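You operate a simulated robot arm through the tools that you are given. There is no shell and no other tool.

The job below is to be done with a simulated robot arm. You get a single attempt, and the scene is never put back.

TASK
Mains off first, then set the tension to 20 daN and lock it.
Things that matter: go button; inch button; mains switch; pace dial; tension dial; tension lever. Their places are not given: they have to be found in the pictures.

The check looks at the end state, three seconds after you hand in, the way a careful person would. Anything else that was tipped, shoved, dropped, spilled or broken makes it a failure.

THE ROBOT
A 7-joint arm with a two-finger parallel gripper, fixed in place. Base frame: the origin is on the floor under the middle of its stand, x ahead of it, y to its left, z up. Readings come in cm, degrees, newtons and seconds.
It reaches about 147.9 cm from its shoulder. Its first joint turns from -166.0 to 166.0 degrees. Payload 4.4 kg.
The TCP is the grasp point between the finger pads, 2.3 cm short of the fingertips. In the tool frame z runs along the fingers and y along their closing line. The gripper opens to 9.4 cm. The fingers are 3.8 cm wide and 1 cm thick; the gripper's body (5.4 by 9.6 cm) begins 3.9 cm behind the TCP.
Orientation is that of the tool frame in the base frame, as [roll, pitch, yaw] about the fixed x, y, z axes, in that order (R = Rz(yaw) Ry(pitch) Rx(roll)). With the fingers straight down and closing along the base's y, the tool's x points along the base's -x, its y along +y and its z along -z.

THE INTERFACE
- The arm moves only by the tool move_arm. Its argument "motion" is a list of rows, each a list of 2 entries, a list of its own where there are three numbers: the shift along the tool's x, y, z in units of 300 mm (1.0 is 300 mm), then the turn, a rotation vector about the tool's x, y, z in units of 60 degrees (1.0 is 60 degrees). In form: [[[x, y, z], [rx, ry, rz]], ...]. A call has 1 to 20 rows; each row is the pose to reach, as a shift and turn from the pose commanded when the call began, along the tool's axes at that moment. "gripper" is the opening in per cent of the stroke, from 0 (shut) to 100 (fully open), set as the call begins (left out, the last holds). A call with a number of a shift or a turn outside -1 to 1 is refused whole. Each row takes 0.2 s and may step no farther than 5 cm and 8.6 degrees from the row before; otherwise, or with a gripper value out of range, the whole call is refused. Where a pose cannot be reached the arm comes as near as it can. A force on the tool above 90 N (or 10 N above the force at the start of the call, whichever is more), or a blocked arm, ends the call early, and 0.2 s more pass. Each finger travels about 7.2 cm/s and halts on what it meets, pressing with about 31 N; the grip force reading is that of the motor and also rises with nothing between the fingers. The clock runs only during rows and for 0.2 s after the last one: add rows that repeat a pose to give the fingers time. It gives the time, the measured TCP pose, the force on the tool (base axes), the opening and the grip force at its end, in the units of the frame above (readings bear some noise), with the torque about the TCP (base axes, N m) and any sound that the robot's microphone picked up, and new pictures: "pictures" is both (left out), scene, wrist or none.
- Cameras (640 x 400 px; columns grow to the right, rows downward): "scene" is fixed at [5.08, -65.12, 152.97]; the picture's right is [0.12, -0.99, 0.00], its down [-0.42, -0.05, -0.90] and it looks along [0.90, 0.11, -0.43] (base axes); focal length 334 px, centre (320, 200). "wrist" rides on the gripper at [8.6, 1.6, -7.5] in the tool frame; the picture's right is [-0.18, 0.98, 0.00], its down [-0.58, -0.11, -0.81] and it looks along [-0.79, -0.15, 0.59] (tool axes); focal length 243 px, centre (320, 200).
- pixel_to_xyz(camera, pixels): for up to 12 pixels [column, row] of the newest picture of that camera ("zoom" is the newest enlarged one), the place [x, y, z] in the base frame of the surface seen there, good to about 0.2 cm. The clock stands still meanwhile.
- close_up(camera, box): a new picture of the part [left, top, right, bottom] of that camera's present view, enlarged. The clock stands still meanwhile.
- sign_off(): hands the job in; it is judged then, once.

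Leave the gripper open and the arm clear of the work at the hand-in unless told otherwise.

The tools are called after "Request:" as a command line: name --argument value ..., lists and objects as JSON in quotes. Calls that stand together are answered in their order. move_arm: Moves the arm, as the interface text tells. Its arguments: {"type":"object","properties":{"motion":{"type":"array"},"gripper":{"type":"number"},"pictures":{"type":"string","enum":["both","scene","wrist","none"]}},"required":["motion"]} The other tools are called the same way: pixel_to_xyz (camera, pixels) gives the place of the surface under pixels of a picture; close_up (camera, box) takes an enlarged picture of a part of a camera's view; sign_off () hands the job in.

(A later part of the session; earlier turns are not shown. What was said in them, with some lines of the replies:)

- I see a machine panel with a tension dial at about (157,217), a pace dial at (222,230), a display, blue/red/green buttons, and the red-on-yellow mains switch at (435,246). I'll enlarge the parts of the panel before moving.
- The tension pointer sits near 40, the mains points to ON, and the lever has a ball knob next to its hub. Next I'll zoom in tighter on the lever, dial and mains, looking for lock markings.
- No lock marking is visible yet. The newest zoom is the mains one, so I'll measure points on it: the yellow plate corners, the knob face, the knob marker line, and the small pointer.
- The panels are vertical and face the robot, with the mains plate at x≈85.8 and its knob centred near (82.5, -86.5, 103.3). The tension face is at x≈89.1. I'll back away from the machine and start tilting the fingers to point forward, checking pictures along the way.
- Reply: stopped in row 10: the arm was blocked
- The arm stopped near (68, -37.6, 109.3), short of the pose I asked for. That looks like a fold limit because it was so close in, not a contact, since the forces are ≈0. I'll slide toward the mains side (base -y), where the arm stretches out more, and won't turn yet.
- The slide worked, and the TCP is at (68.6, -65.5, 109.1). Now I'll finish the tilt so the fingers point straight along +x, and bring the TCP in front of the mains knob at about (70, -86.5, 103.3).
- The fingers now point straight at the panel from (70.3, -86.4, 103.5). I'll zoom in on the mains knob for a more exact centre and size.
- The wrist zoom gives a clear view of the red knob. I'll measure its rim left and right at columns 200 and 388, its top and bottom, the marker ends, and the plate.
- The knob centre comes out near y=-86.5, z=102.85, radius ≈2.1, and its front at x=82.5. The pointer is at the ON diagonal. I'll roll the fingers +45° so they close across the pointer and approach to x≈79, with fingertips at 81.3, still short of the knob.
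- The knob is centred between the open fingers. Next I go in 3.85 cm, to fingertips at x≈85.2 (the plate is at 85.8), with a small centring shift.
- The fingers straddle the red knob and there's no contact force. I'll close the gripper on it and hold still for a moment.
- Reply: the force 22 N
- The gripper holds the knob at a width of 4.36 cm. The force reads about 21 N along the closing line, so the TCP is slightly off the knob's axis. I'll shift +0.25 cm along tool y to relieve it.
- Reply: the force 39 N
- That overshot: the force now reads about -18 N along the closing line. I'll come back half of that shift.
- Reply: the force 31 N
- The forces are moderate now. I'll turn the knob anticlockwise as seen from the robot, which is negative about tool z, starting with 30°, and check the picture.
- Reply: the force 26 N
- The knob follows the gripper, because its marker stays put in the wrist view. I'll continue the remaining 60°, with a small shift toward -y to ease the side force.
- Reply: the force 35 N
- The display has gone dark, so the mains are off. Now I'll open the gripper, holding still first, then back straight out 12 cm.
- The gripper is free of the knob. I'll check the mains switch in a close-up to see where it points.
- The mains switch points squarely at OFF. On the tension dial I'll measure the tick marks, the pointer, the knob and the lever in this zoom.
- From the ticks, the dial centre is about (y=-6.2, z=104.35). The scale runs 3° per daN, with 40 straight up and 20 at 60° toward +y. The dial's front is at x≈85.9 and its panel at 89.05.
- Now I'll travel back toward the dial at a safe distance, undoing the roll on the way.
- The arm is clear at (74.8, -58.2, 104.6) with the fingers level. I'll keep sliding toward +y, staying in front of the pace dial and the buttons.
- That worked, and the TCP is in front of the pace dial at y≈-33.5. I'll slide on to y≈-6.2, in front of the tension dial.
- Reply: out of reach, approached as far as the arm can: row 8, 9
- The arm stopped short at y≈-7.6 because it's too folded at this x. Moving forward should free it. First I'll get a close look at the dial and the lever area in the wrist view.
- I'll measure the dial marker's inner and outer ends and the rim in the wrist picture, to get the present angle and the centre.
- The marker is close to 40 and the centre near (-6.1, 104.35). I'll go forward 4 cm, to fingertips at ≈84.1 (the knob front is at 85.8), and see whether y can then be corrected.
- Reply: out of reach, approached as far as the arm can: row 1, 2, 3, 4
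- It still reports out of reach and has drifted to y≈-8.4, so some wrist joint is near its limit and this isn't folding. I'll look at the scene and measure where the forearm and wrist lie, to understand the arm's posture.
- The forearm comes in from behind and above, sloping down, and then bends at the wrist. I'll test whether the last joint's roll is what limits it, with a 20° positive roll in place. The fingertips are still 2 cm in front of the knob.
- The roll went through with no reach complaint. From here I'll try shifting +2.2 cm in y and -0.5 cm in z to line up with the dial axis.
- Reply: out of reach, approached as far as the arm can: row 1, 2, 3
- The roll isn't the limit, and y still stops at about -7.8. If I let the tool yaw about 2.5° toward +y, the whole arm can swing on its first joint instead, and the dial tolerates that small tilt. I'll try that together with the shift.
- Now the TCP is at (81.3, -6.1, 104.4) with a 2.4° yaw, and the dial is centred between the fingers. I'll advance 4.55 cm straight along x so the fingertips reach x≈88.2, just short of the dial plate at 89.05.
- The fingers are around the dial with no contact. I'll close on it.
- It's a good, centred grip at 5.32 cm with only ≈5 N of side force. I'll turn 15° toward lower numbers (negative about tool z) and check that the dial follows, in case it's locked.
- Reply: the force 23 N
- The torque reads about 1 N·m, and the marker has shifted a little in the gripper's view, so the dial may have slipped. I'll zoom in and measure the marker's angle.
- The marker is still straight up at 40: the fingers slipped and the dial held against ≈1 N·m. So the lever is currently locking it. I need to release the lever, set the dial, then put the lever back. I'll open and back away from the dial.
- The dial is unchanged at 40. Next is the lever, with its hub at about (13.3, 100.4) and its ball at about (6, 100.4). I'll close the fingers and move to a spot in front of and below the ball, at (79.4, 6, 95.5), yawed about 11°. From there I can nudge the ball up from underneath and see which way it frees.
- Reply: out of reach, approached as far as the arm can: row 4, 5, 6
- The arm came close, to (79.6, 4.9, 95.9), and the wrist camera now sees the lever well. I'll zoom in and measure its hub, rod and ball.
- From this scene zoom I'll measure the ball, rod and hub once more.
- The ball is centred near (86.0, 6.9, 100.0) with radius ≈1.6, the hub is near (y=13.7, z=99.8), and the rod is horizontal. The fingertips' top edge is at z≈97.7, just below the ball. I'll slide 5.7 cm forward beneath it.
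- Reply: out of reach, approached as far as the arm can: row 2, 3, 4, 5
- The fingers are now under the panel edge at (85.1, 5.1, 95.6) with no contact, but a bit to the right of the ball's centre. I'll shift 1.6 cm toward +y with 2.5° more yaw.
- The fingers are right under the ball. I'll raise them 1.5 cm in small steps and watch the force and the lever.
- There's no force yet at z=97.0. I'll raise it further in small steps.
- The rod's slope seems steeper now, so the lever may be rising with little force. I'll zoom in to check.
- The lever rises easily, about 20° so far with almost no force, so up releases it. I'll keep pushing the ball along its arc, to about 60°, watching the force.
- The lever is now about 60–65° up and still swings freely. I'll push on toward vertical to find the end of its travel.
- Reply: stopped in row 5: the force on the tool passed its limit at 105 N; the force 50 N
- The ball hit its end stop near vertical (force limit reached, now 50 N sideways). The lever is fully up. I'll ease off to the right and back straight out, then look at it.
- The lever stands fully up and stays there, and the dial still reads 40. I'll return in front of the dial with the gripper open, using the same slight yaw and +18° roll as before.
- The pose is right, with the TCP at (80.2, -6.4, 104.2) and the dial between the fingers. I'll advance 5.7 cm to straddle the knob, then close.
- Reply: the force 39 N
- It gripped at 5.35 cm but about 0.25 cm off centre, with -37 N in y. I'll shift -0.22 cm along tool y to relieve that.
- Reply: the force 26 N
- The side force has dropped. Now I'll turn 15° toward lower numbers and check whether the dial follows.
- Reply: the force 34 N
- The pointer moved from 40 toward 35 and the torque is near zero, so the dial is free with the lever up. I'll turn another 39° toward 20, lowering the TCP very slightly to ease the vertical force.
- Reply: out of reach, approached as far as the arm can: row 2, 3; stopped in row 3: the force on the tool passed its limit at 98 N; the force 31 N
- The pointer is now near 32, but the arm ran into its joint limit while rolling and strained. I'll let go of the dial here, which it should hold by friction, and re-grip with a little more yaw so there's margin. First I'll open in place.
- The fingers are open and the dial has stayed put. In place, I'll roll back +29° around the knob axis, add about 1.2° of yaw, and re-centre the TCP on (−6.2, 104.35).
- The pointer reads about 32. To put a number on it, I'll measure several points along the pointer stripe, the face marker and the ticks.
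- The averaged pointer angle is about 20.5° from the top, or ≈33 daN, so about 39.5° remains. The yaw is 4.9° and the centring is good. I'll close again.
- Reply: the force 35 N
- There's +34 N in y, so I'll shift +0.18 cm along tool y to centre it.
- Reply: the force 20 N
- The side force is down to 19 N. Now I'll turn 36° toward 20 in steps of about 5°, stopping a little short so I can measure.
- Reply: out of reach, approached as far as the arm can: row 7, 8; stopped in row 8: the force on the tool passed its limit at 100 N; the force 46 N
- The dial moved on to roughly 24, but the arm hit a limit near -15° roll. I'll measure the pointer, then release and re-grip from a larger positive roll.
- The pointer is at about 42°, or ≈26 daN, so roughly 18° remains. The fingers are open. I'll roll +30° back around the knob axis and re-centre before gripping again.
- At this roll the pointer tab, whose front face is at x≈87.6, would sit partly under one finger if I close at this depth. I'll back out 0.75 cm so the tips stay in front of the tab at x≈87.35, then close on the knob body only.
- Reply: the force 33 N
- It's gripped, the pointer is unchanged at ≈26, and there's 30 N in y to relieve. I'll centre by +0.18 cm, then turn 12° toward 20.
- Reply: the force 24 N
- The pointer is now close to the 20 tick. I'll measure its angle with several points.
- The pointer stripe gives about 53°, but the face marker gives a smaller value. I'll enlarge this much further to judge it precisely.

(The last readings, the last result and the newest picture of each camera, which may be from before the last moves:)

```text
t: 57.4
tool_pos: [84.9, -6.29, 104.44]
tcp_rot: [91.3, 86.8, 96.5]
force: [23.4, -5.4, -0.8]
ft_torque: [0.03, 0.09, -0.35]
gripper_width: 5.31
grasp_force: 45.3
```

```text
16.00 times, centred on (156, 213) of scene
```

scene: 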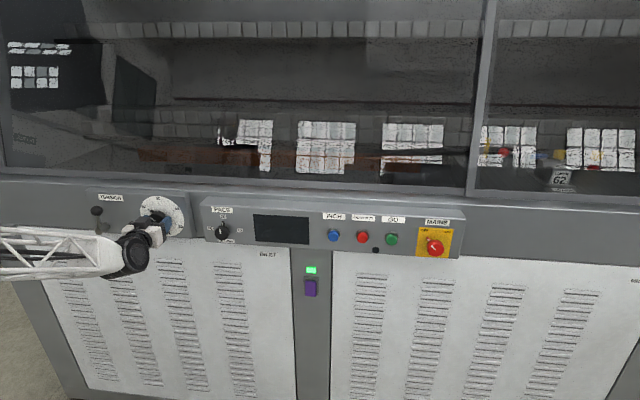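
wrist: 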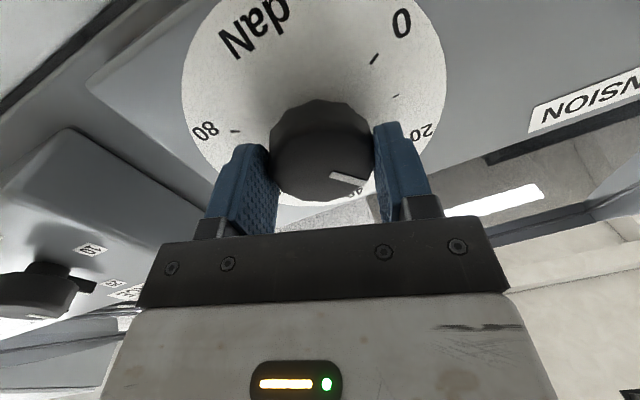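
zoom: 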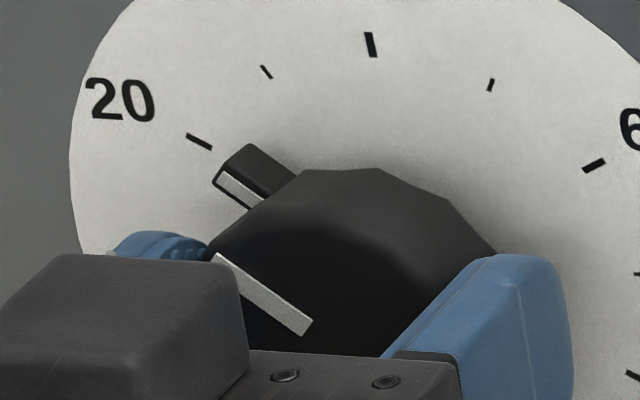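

My projection of the marker and the stripe puts the dial at about 46–49° from 40, or ≈24.3 daN. So roughly 12–13° more is needed. I'll turn another 11.5°, then release for a clear view.

Request:
move_arm --motion '[[[0, 0, 0], [0, 0, -0.065]], [[0, 0, 0], [0, 0, -0.13]], [[0, 0, 0], [0, 0, -0.19]], [[0, 0, 0], [0, 0, -0.19]]]' --pictures "none"

Request:
close_up --camera "scene" --box '[144, 203, 168, 223]'

```text
t: 58.4
tool_pos: [85.03, -6.19, 104.51]
tcp_rot: [-90.1, 81.8, -84.8]
force: [-15.0, -17.5, 6.9]
ft_torque: [0.02, -0.04, -0.68]
gripper_width: 5.35
grasp_force: 45.1
```

```text
16.00 times, centred on (156, 213) of scene
```

zoom: 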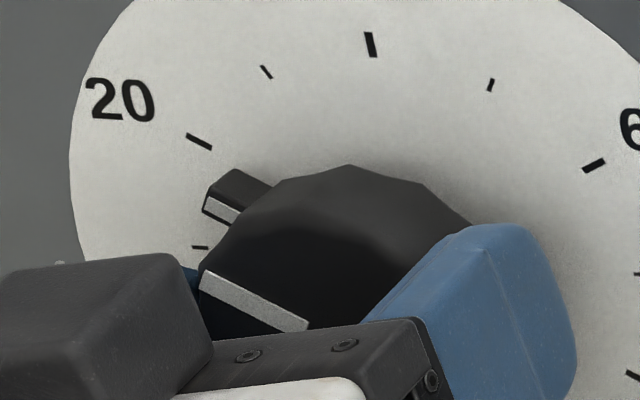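

The stripe now gives ≈61.8°, and the marker gives 59–61°, which is about 20 daN. The torque about the dial's axis is ≈0, so letting go shouldn't disturb it. I'll open and back straight out.

Request:
move_arm --motion '[[[0, 0, 0], [0, 0, 0]], [[0, 0, 0], [0, 0, 0]], [[0, 0, 0], [0, 0, 0]], [[0, 0, 0], [0, 0, 0]], [[0, 0, -0.07], [0, 0, 0]], [[0, 0, -0.14], [0, 0, 0]], [[0, 0, -0.2], [0, 0, 0]], [[0, 0, -0.2], [0, 0, 0]]]' --gripper 100

Request:
close_up --camera "scene" --box '[144, 203, 168, 223]'

Request:
close_up --camera "wrist" --box '[200, 0, 420, 170]'

```text
t: 60.2
tool_pos: [78.83, -6.86, 104.38]
tcp_rot: [-90.6, 81.8, -85.0]
force: [0.1, -0.2, -0.3]
ft_torque: [0.02, 0.0, 0.01]
gripper_width: 9.42
grasp_force: 0.0
```

scene: 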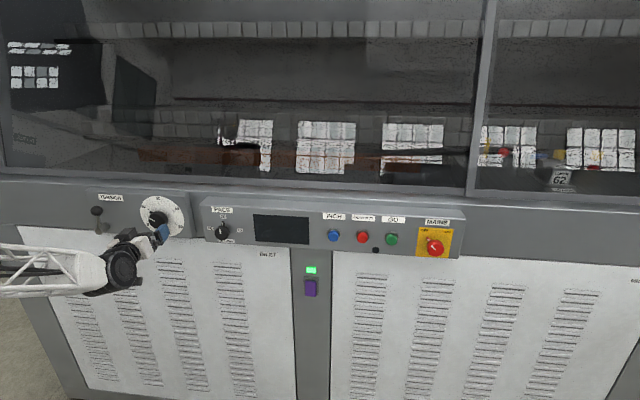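
wrist: 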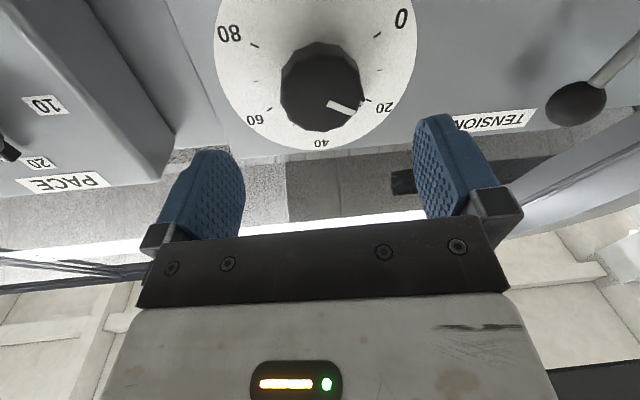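

```text
16.00 times, centred on (156, 213) of scene
```

zoom: 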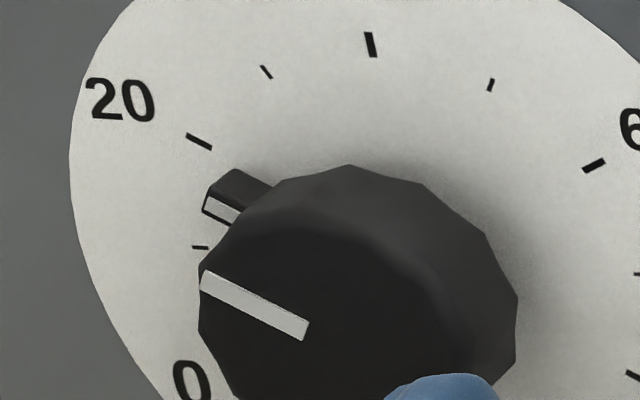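

```text
2.35 times, centred on (310, 85) of wrist
```

zoom: 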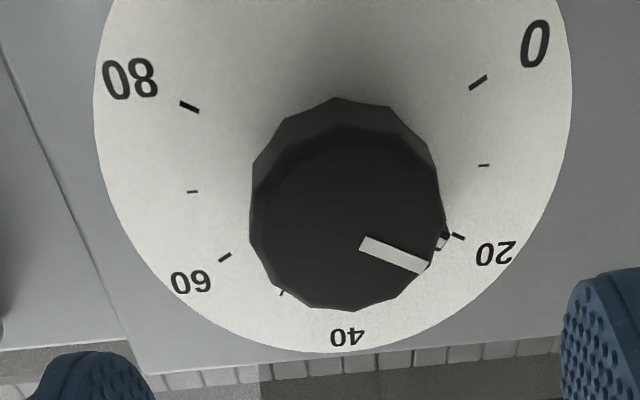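

The dial stayed where I left it. The marker direction works out at about 61–62°, which is 19.4–19.7 daN. I'll enlarge the marker more to pin it down.

Request:
close_up --camera "scene" --box '[147, 215, 158, 222]'

Request:
close_up --camera "wrist" --box '[310, 80, 374, 120]'

```text
16.00 times, centred on (152, 218) of scene
```

zoom: 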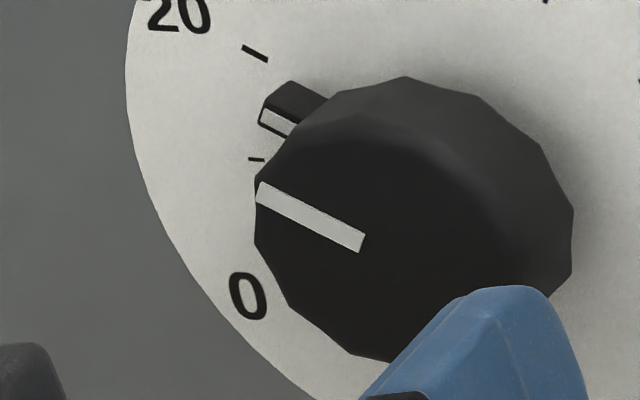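

```text
10.00 times, centred on (342, 100) of wrist
```

zoom: 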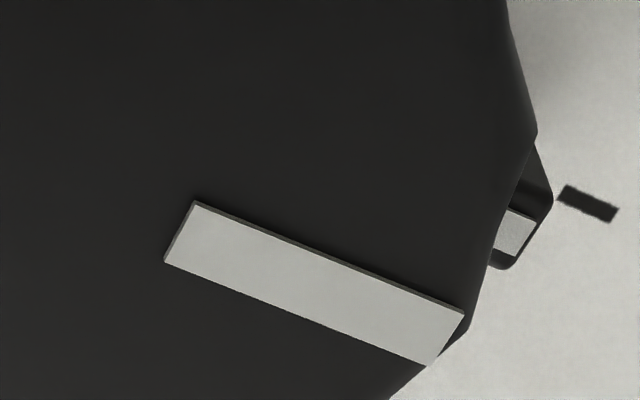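

The marker, stripe and tick comparison all agree on about 61.8°, or ≈19.4 daN, just past 20. The gripper is still in the same orientation it released from, so I can go straight back in, close on the same facets, and nudge it back about 1.8°. First I'll re-enter with the fingers open.

Request:
move_arm --motion '[[[0, 0, 0.07], [0, 0, 0]], [[0, 0, 0.14], [0, 0, 0]], [[0, 0, 0.2], [0, 0, 0]], [[0, 0, 0.2], [0, 0, 0]]]' --pictures "wrist"

Request:
move_arm --motion '[[[0, 0, 0], [0, 0, 0]], [[0, 0, 0], [0, 0, 0]], [[0, 0, 0], [0, 0, 0]], [[0, 0, 0], [0, 0, 0]]]' --gripper 0 --pictures "wrist"

Request:
close_up --camera "scene" --box '[144, 203, 168, 223]'

```text
t: 61.2
tool_pos: [85.15, -6.2, 104.77]
tcp_rot: [-90.2, 81.9, -84.9]
force: [-0.1, -0.3, 0.9]
ft_torque: [0.0, -0.01, 0.02]
gripper_width: 9.39
grasp_force: 0.1
```

wrist: 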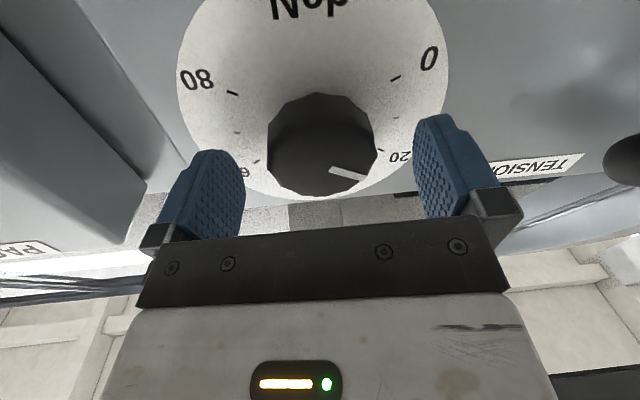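

```text
t: 62.2
tool_pos: [84.96, -6.21, 104.81]
tcp_rot: [-90.3, 81.9, -84.8]
force: [1.5, 10.4, -0.1]
ft_torque: [0.03, -0.12, 0.1]
gripper_width: 5.33
grasp_force: 44.9
```

wrist: 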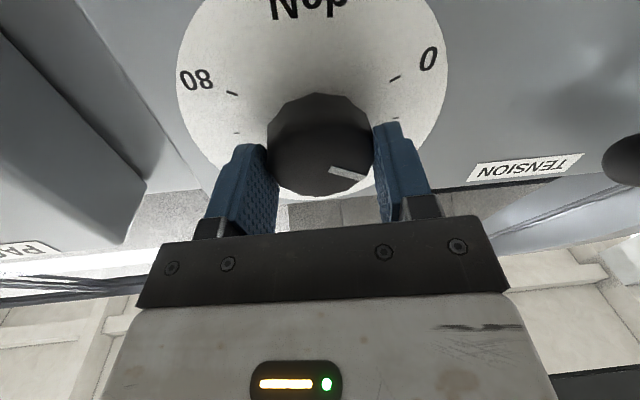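

```text
16.00 times, centred on (156, 213) of scene
```

zoom: 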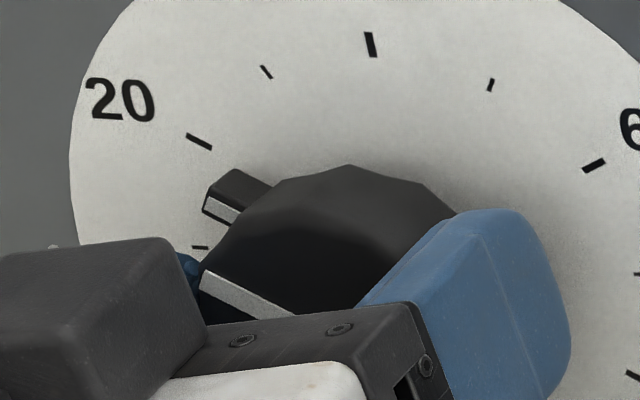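

I have a clean grip and the pointer hasn't moved. Now the small correction: +1.8° about tool z, back toward 20.

Request:
move_arm --motion '[[[0, 0, 0], [0, 0, 0.015]], [[0, 0, 0], [0, 0, 0.03]], [[0, 0, 0], [0, 0, 0.03]]]' --pictures "none"

Request:
close_up --camera "scene" --box '[144, 203, 168, 223]'

```text
t: 63.0
tool_pos: [85.02, -6.16, 104.73]
tcp_rot: [-89.5, 83.6, -84.2]
force: [-40.1, -3.8, 20.1]
ft_torque: [0.02, -0.46, -0.35]
gripper_width: 5.31
grasp_force: 44.7
```

```text
16.00 times, centred on (156, 213) of scene
```

zoom: 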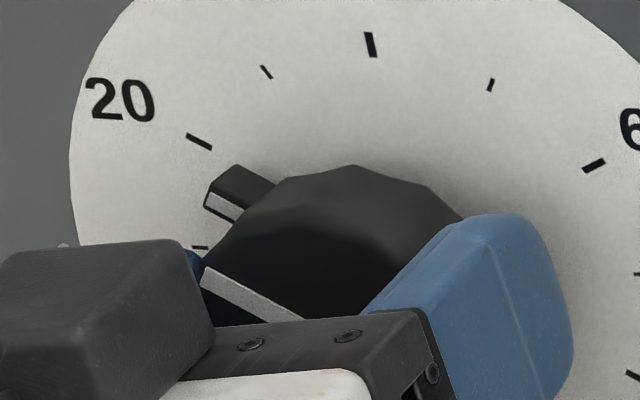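

The pointer moved back about 2°, and the stripe now computes to ≈60°, or 20 daN. I'll release and back out, then verify.

Request:
move_arm --motion '[[[0, 0, 0], [0, 0, 0]], [[0, 0, 0], [0, 0, 0]], [[0, 0, 0], [0, 0, 0]], [[0, 0, 0], [0, 0, 0]], [[0, 0, -0.07], [0, 0, 0]], [[0, 0, -0.14], [0, 0, 0]], [[0, 0, -0.2], [0, 0, 0]], [[0, 0, -0.2], [0, 0, 0]]]' --gripper 100

Request:
close_up --camera "scene" --box '[144, 203, 168, 223]'

Request:
close_up --camera "wrist" --box '[310, 80, 374, 120]'

```text
t: 64.8
tool_pos: [78.92, -6.63, 104.45]
tcp_rot: [-90.6, 83.6, -85.1]
force: [0.5, 0.5, 0.1]
ft_torque: [-0.01, 0.03, 0.01]
gripper_width: 9.42
grasp_force: 0.0
```

scene: 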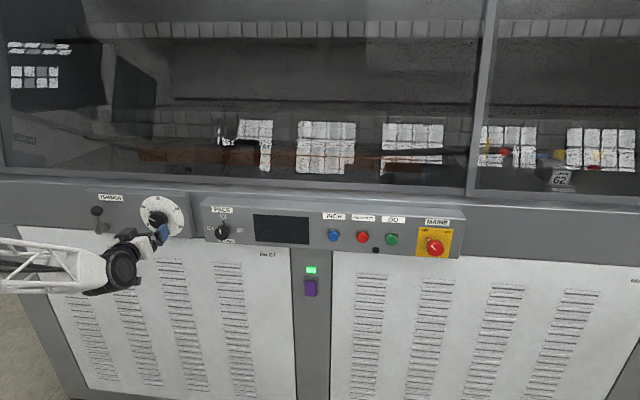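
wrist: 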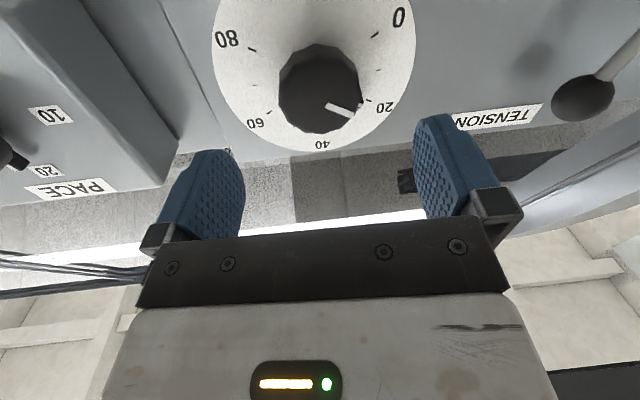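

```text
16.00 times, centred on (156, 213) of scene
```

zoom: 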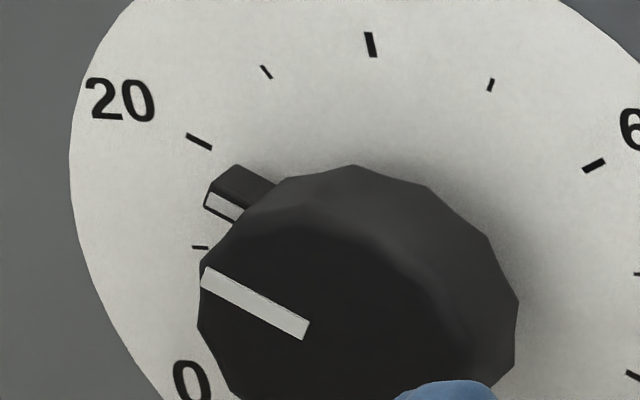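

```text
10.00 times, centred on (342, 100) of wrist
```

zoom: 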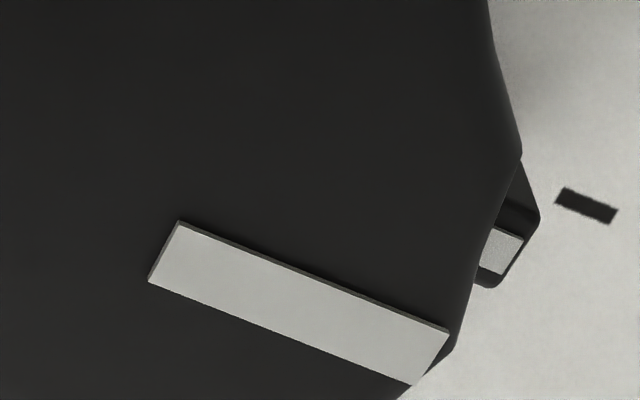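

The stripe and marker now give 58–60°, so the dial reads 20 daN. Next comes locking: bringing the lever back from vertical to its original horizontal position. I'll close the fingers and travel to a standoff on the left side of the ball, at about (77, 17.5, 106.5), yawed about 23°.

Request:
move_arm --motion '[[[-0.026, 0.132, 0.002], [-0.049, -0.003, 0.018]], [[-0.053, 0.265, 0.004], [-0.098, -0.005, 0.036]], [[-0.079, 0.397, 0.007], [-0.146, -0.008, 0.053]], [[-0.105, 0.529, 0.009], [-0.195, -0.011, 0.071]], [[-0.132, 0.662, 0.011], [-0.244, -0.013, 0.089]], [[-0.158, 0.794, 0.0134], [-0.293, -0.016, 0.1067]], [[-0.158, 0.794, 0.0134], [-0.293, -0.016, 0.1067]]]' --gripper 0

```text
t: 66.4
tool_pos: [77.14, 17.53, 106.54]
tcp_rot: [102.9, 89.7, 125.9]
force: [0.8, 0.8, -0.2]
ft_torque: [0.0, -0.01, 0.01]
gripper_width: 0.0
grasp_force: 30.6
```

scene: 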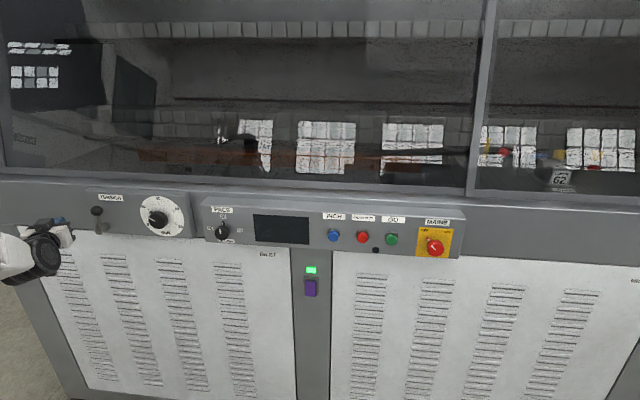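
wrist: 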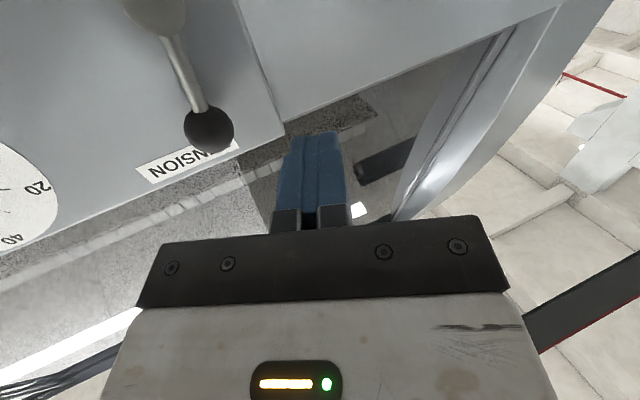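

I reached (77.1, 17.5, 106.5) at 23° yaw. Now I'll measure the lever's ball in the scene.

Request:
close_up --camera "scene" --box '[60, 190, 160, 255]'

Request:
pixel_to_xyz --camera "wrist" --pixels '[[208, 130], [190, 130], [228, 130], [208, 145], [212, 115], [180, 75], [195, 100], [250, 100], [300, 60], [160, 15]]'

```text
6.15 times, centred on (110, 222) of scene
```

zoom: 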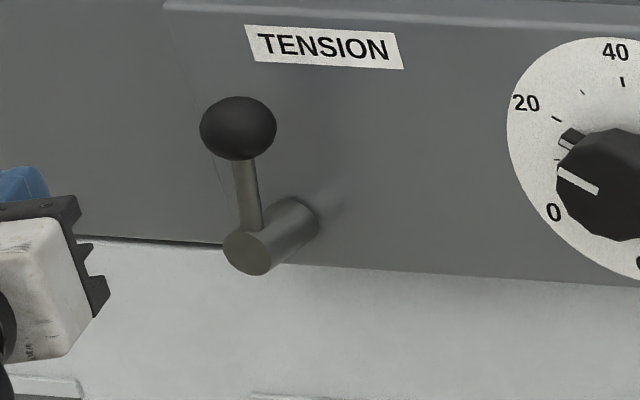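

```text
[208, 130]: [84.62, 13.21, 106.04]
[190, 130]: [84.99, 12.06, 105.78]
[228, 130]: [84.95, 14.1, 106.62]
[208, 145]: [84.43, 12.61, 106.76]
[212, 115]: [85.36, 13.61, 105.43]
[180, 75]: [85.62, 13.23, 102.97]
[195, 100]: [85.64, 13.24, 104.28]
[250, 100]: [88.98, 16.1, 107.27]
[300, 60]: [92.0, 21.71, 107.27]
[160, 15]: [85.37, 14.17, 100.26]
```

The ball is centred at about (86, 13.2, 106.8), with the rod vertical above the hub at y≈13.3, z≈100. I'll slide the closed fingers forward on the ball's left side, to TCP (85, 16.9, 106.8), leaving about 1.4 cm of clearance from the ball.

Request:
move_arm --motion '[[[-0.003, -0.04, 0.078], [0, 0, 0]], [[-0.006, -0.08, 0.156], [0, 0, 0]], [[-0.01, -0.1208, 0.2334], [0, 0, 0]], [[-0.01, -0.1208, 0.2334], [0, 0, 0]]]'

```text
t: 67.4
tool_pos: [85.17, 17.01, 106.76]
tcp_rot: [102.6, 89.9, 125.5]
force: [-0.5, 0.7, 0.2]
ft_torque: [0.02, 0.0, -0.02]
gripper_width: 0.01
grasp_force: 30.7
```

scene: 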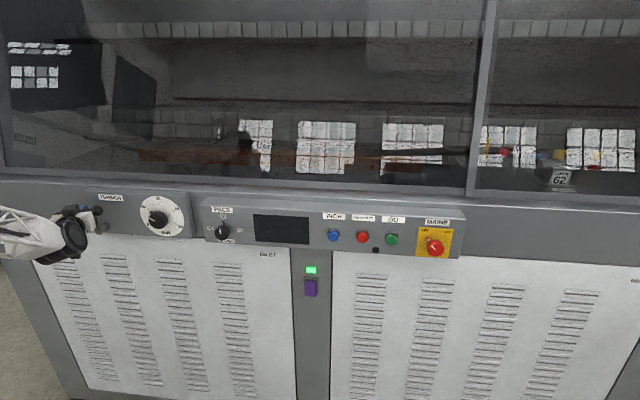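
wrist: 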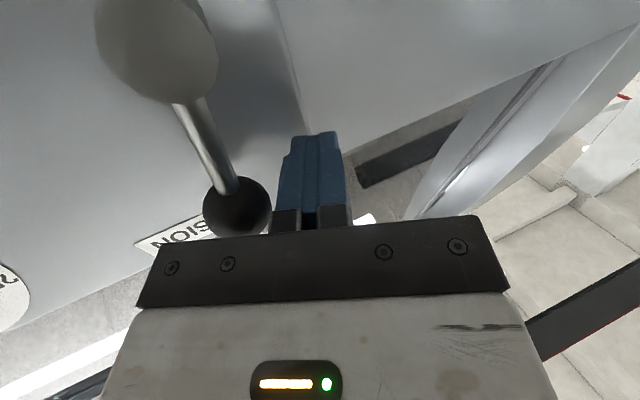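

No contact yet. Now I'll sweep the ball to the right and over along its arc, starting with roughly the first half, from 90° down to 45°.

Request:
move_arm --motion '[[[0, -0.022, -0.009], [0, 0, 0]], [[0, -0.043, -0.0182], [0, 0, 0]], [[-0.012, -0.07, -0.03], [0, 0, 0]], [[-0.0223, -0.0982, -0.0417], [0, 0, 0]], [[-0.026, -0.127, -0.054], [0, 0, 0]], [[-0.028, -0.1565, -0.0664], [0, 0, 0]], [[-0.023, -0.184, -0.078], [0, 0, 0]], [[-0.0167, -0.2117, -0.0899], [0, 0, 0]], [[-0.0167, -0.2117, -0.0899], [0, 0, 0]]]'

Request:
close_up --camera "scene" --box '[60, 190, 180, 260]'

```text
t: 69.4
tool_pos: [85.14, 9.93, 107.31]
tcp_rot: [104.8, 89.9, 127.6]
force: [0.4, -0.2, 0.0]
ft_torque: [0.01, 0.04, -0.03]
gripper_width: 0.0
grasp_force: 30.7
```

scene: 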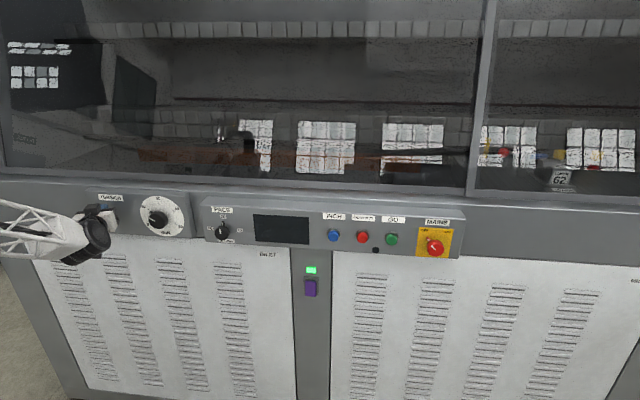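
wrist: 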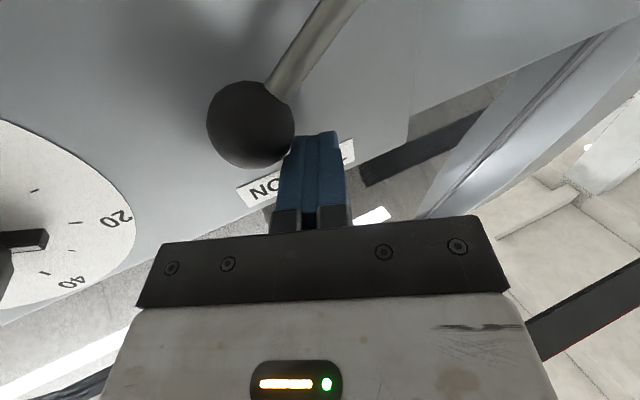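

```text
5.33 times, centred on (120, 225) of scene
```

zoom: 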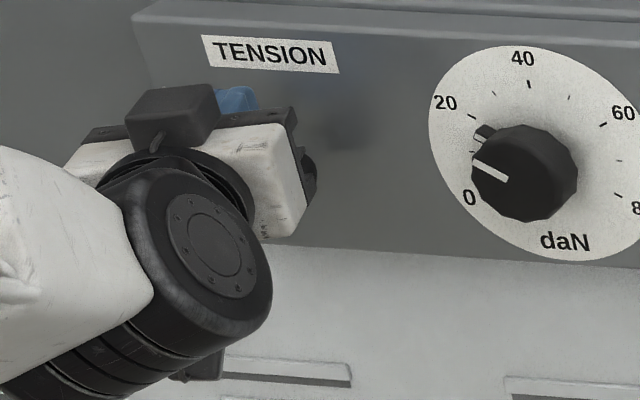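

The lever follows, now at about 45–50°, and the dial is untouched. I'll continue pushing down and right along the arc toward horizontal.

Request:
move_arm --motion '[[[0.013, -0.021, -0.009], [0, 0, 0]], [[0.03, -0.043, -0.018], [0, 0, 0]], [[0.05, -0.063, -0.027], [0, 0, 0]], [[0.0717, -0.083, -0.035], [0, 0, 0]], [[0.098, -0.097, -0.041], [0, 0, 0]], [[0.115, -0.106, -0.045], [0, 0, 0]], [[0.115, -0.106, -0.045], [0, 0, 0]]]'

Request:
close_up --camera "scene" --box '[60, 190, 180, 260]'

```text
t: 71.0
tool_pos: [85.03, 6.64, 103.89]
tcp_rot: [104.6, 89.9, 127.5]
force: [-0.2, -0.5, -0.2]
ft_torque: [-0.02, -0.02, -0.02]
gripper_width: 0.0
grasp_force: 31.4
```

scene: 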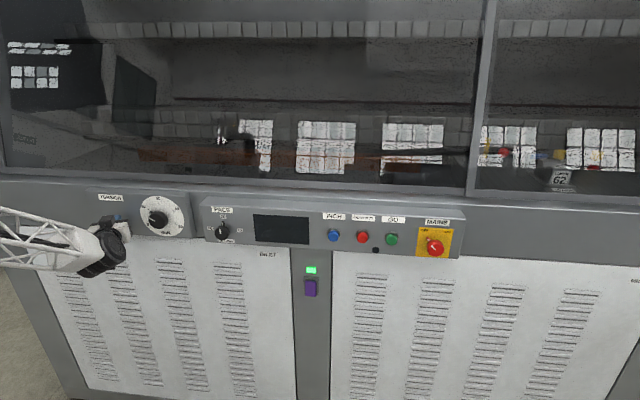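
wrist: 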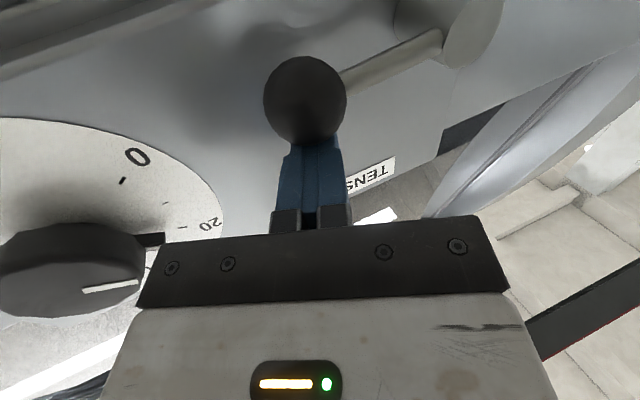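

```text
5.33 times, centred on (120, 225) of scene
```

zoom: 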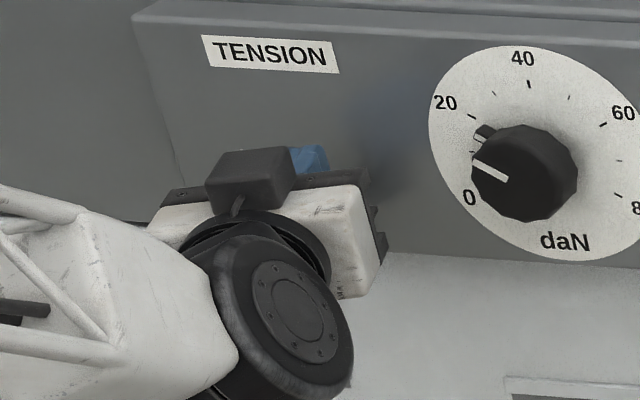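

The lever is near horizontal now. I'll press down in fine steps and watch for the end stop.

Request:
move_arm --motion '[[[0.01, 0, 0], [0, 0, 0]], [[0.02, 0, 0], [0, 0, 0]], [[0.02, 0, 0], [0, 0, 0]]]' --pictures "wrist"

Request:
move_arm --motion '[[[0.007, 0, 0], [0, 0, 0]], [[0.014, 0, 0], [0, 0, 0]], [[0.014, 0, 0], [0, 0, 0]]]' --pictures "wrist"

```text
t: 71.8
tool_pos: [85.01, 6.48, 103.43]
tcp_rot: [71.7, 89.9, 94.8]
force: [2.5, 3.3, 7.0]
ft_torque: [0.07, -0.11, -0.01]
gripper_width: 0.01
grasp_force: 30.4
```

wrist: 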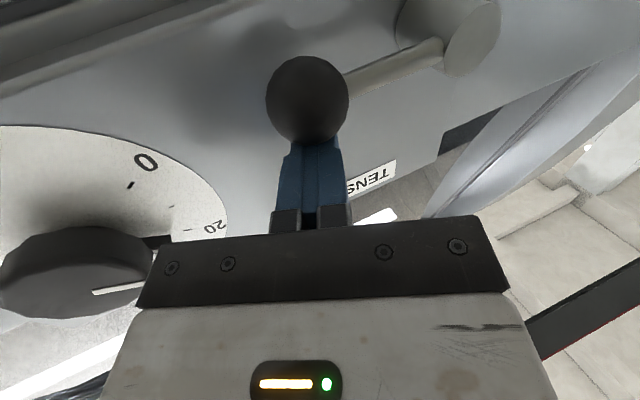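

```text
t: 72.6
tool_pos: [85.02, 6.45, 103.38]
tcp_rot: [7.2, 89.8, 30.3]
force: [-7.0, -17.0, 50.5]
ft_torque: [-0.04, -0.37, 0.07]
gripper_width: 0.03
grasp_force: 31.2
```

wrist: 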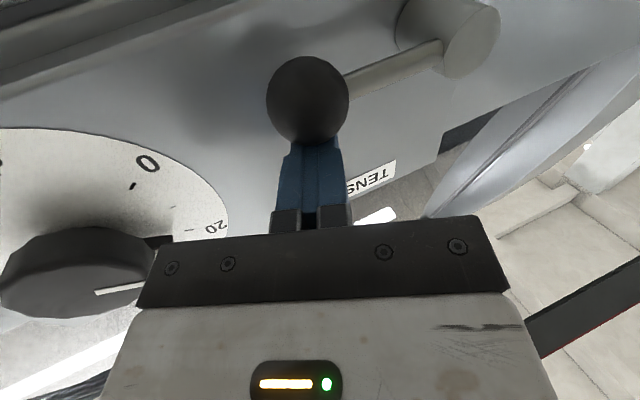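

The force has risen to 50 N with no further motion, so the lever is back against its lower stop. I'll lift 2 cm off the ball, then back away.

Request:
move_arm --motion '[[[-0.03, 0, 0], [0, 0, 0]], [[-0.07, 0, 0], [0, 0, 0]], [[-0.07, 0, -0.1], [0, 0, 0]], [[-0.07, 0, -0.2], [0, 0, 0]], [[-0.07, 0, -0.25], [0, 0, 0]], [[-0.07, 0, -0.25], [0, 0, 0]]]'

Request:
close_up --camera "scene" --box '[80, 190, 200, 260]'

```text
t: 74.0
tool_pos: [77.78, 3.53, 105.12]
tcp_rot: [109.8, 89.9, 132.6]
force: [0.1, 0.5, -0.1]
ft_torque: [0.0, 0.01, 0.0]
gripper_width: 0.0
grasp_force: 31.3
```

scene: 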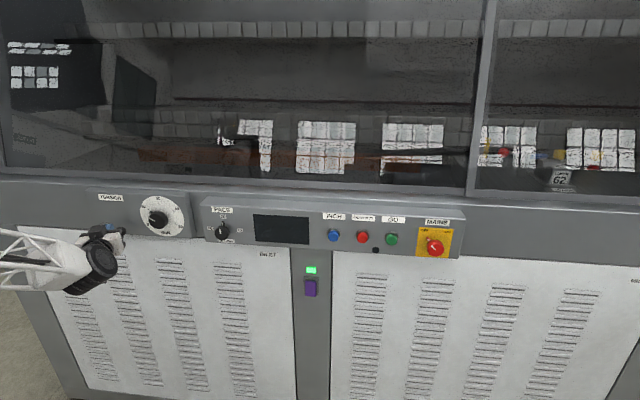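
wrist: 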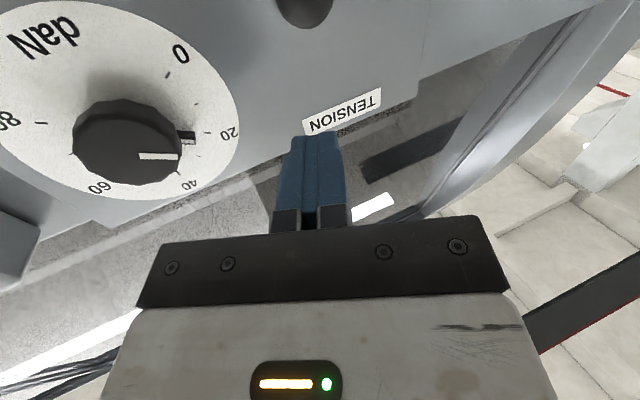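

```text
5.33 times, centred on (140, 225) of scene
```

zoom: 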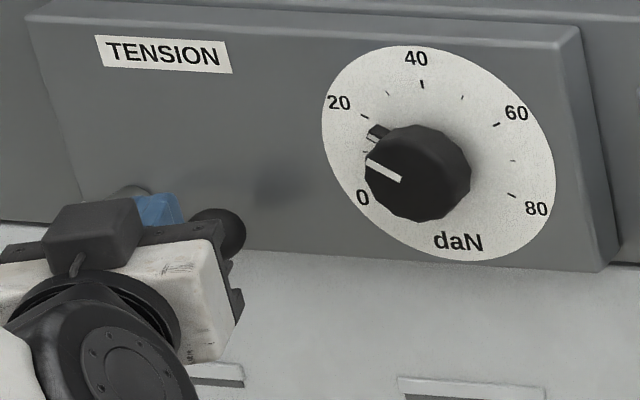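

The lever's ball is back at its right-hand position, and the dial still shows 20. I'll open the gripper and move the arm away to the right so the camera has a clear view of everything.

Request:
move_arm --motion '[[[0.004, -0.11, -0.051], [0.042, 0, 0]], [[0.008, -0.22, -0.101], [0.083, 0, 0]], [[0.012, -0.329, -0.152], [0.125, 0, 0]], [[0.016, -0.439, -0.203], [0.167, 0, 0]], [[0.02, -0.549, -0.253], [0.208, 0, 0]], [[0.025, -0.659, -0.304], [0.25, 0, 0]], [[0.029, -0.768, -0.354], [0.292, 0, 0]], [[0.033, -0.878, -0.405], [0.333, 0, 0]], [[0.033, -0.878, -0.405], [0.333, 0, 0]]]' --gripper 100

Request:
close_up --camera "scene" --box '[80, 185, 200, 255]'

```text
t: 76.0
tool_pos: [77.08, -25.28, 104.03]
tcp_rot: [124.6, 89.8, 127.6]
force: [0.1, -0.1, -0.3]
ft_torque: [0.03, 0.02, 0.01]
gripper_width: 9.42
grasp_force: 0.2
```

scene: 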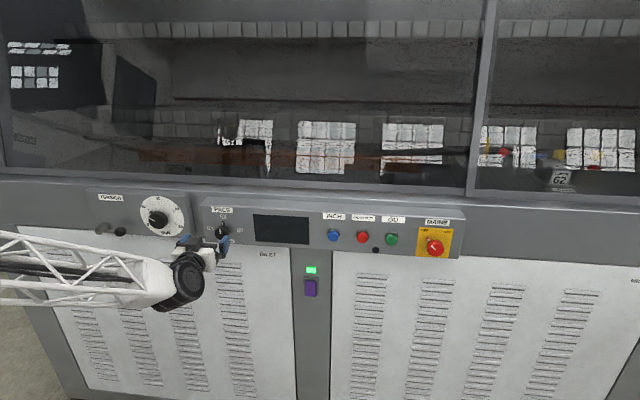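
wrist: 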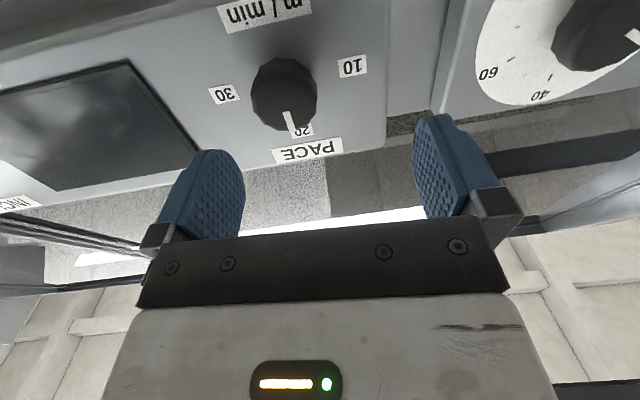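

```text
5.33 times, centred on (140, 220) of scene
```

zoom: 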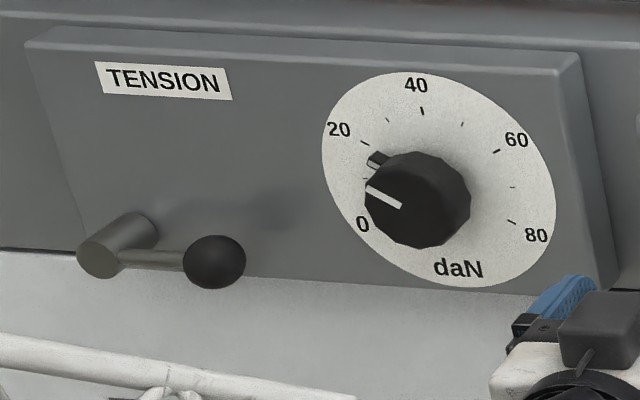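

The lever is exactly where it was when it held the dial (ball at (214,261) here, matching the start). Now a final close check of the dial, the mains and the rest of the panel.

Request:
close_up --camera "scene" --box '[144, 203, 168, 223]'

Request:
close_up --camera "scene" --box '[195, 195, 475, 310]'

```text
16.00 times, centred on (156, 213) of scene
```

zoom: 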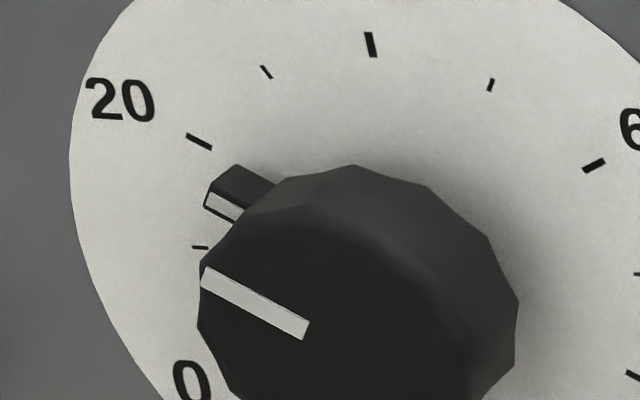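

```text
2.29 times, centred on (335, 252) of scene
```

zoom: 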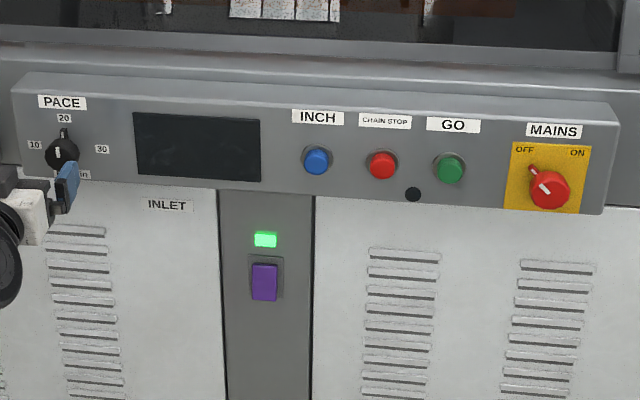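

Everything reads right: the mains are at OFF with the display dark, the dial is at 20, the lever is in its locking position, and pace and the buttons are untouched. I'll back the open gripper further from the panel before handing in.

Request:
move_arm --motion '[[[-0.01, 0, -0.1], [0, 0, 0]], [[-0.03, -0.12, -0.11], [0, 0, 0]], [[-0.06, -0.24, -0.12], [0, 0, 0]], [[-0.09, -0.36, -0.13], [0, 0, 0]], [[-0.12, -0.48, -0.14], [0, 0, 0]], [[-0.15, -0.6, -0.15], [0, 0, 0]], [[-0.18, -0.72, -0.16], [0, 0, 0]], [[-0.18, -0.72, -0.16], [0, 0, 0]]]' --gripper 100

```text
t: 78.0
tool_pos: [75.88, -41.71, 111.52]
tcp_rot: [-44.7, 88.5, -37.9]
force: [-0.7, -0.5, -0.1]
ft_torque: [-0.01, -0.01, -0.02]
gripper_width: 9.4
grasp_force: 0.0
stopped in row 8: the arm was blocked; the commanded pose is now the measured one
```

scene: 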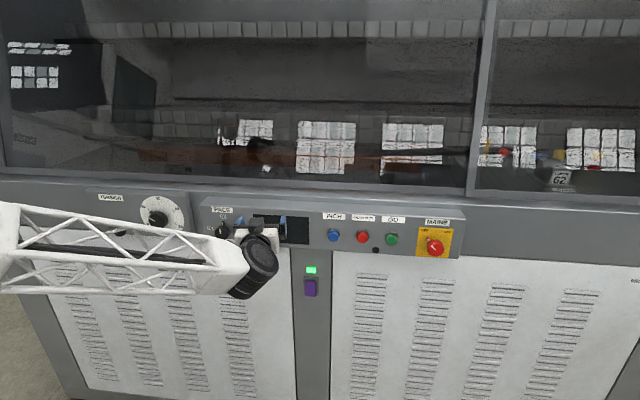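
wrist: 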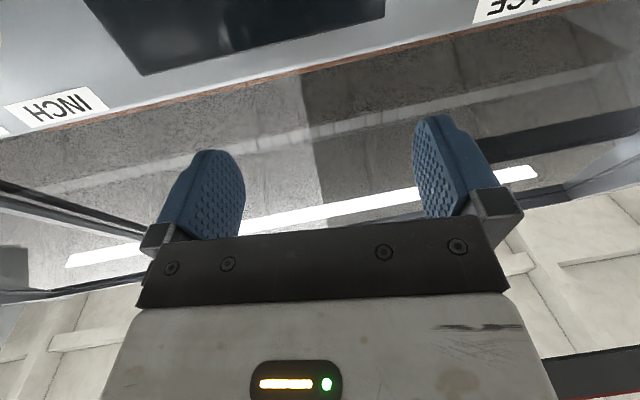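

The arm stopped at its own fold limit with no contact force. It's clear, with the fingertips about 7 cm in front of the panel and the gripper open. I'll take one last look at the dial and lever before handing in.

Request:
close_up --camera "scene" --box '[80, 185, 240, 260]'

```text
4.00 times, centred on (160, 222) of scene
```

zoom: 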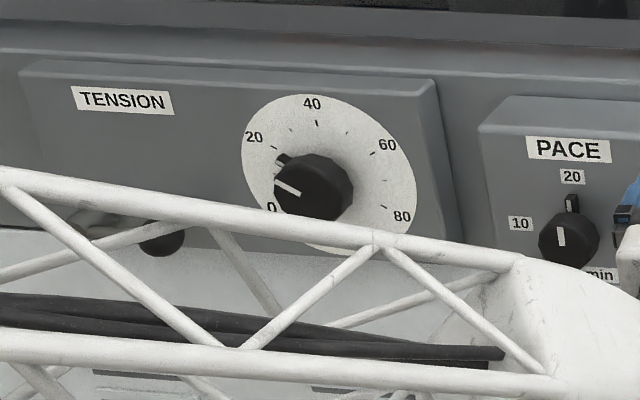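

The dial is at 20, the lever is in its locked position, pace is unchanged at 20, and the mains are off. The arm is free of contact with the gripper open, so I'm handing in.

Request:
sign_off

```text
The job is handed in.
```

The job is handed in: the mains were turned off first, then the tension was set to 20 daN and locked.

- **Mains:** the switch points to OFF and the display went dark.
- **Tension:** the dial started at 40 and was locked, so I lifted the lever to free it, turned the dial, and trimmed it. From the pictures it reads about 20.2 daN, give or take roughly half a unit.
- **Lock:** the lever is back against its lower stop, in the same position where it held the dial at the start. I didn't try turning the dial again after locking it.
- **Everything else:** the go and inch buttons and the pace dial were not touched, and pace still reads 20.

While lifting the lever I briefly pushed it into its upper stop at about 105 N. It swung freely afterwards and nothing looked damaged.

The gripper is open with its fingertips about 7 cm in front of the panel. The arm reached its own travel limit there, so it could not back off any further.
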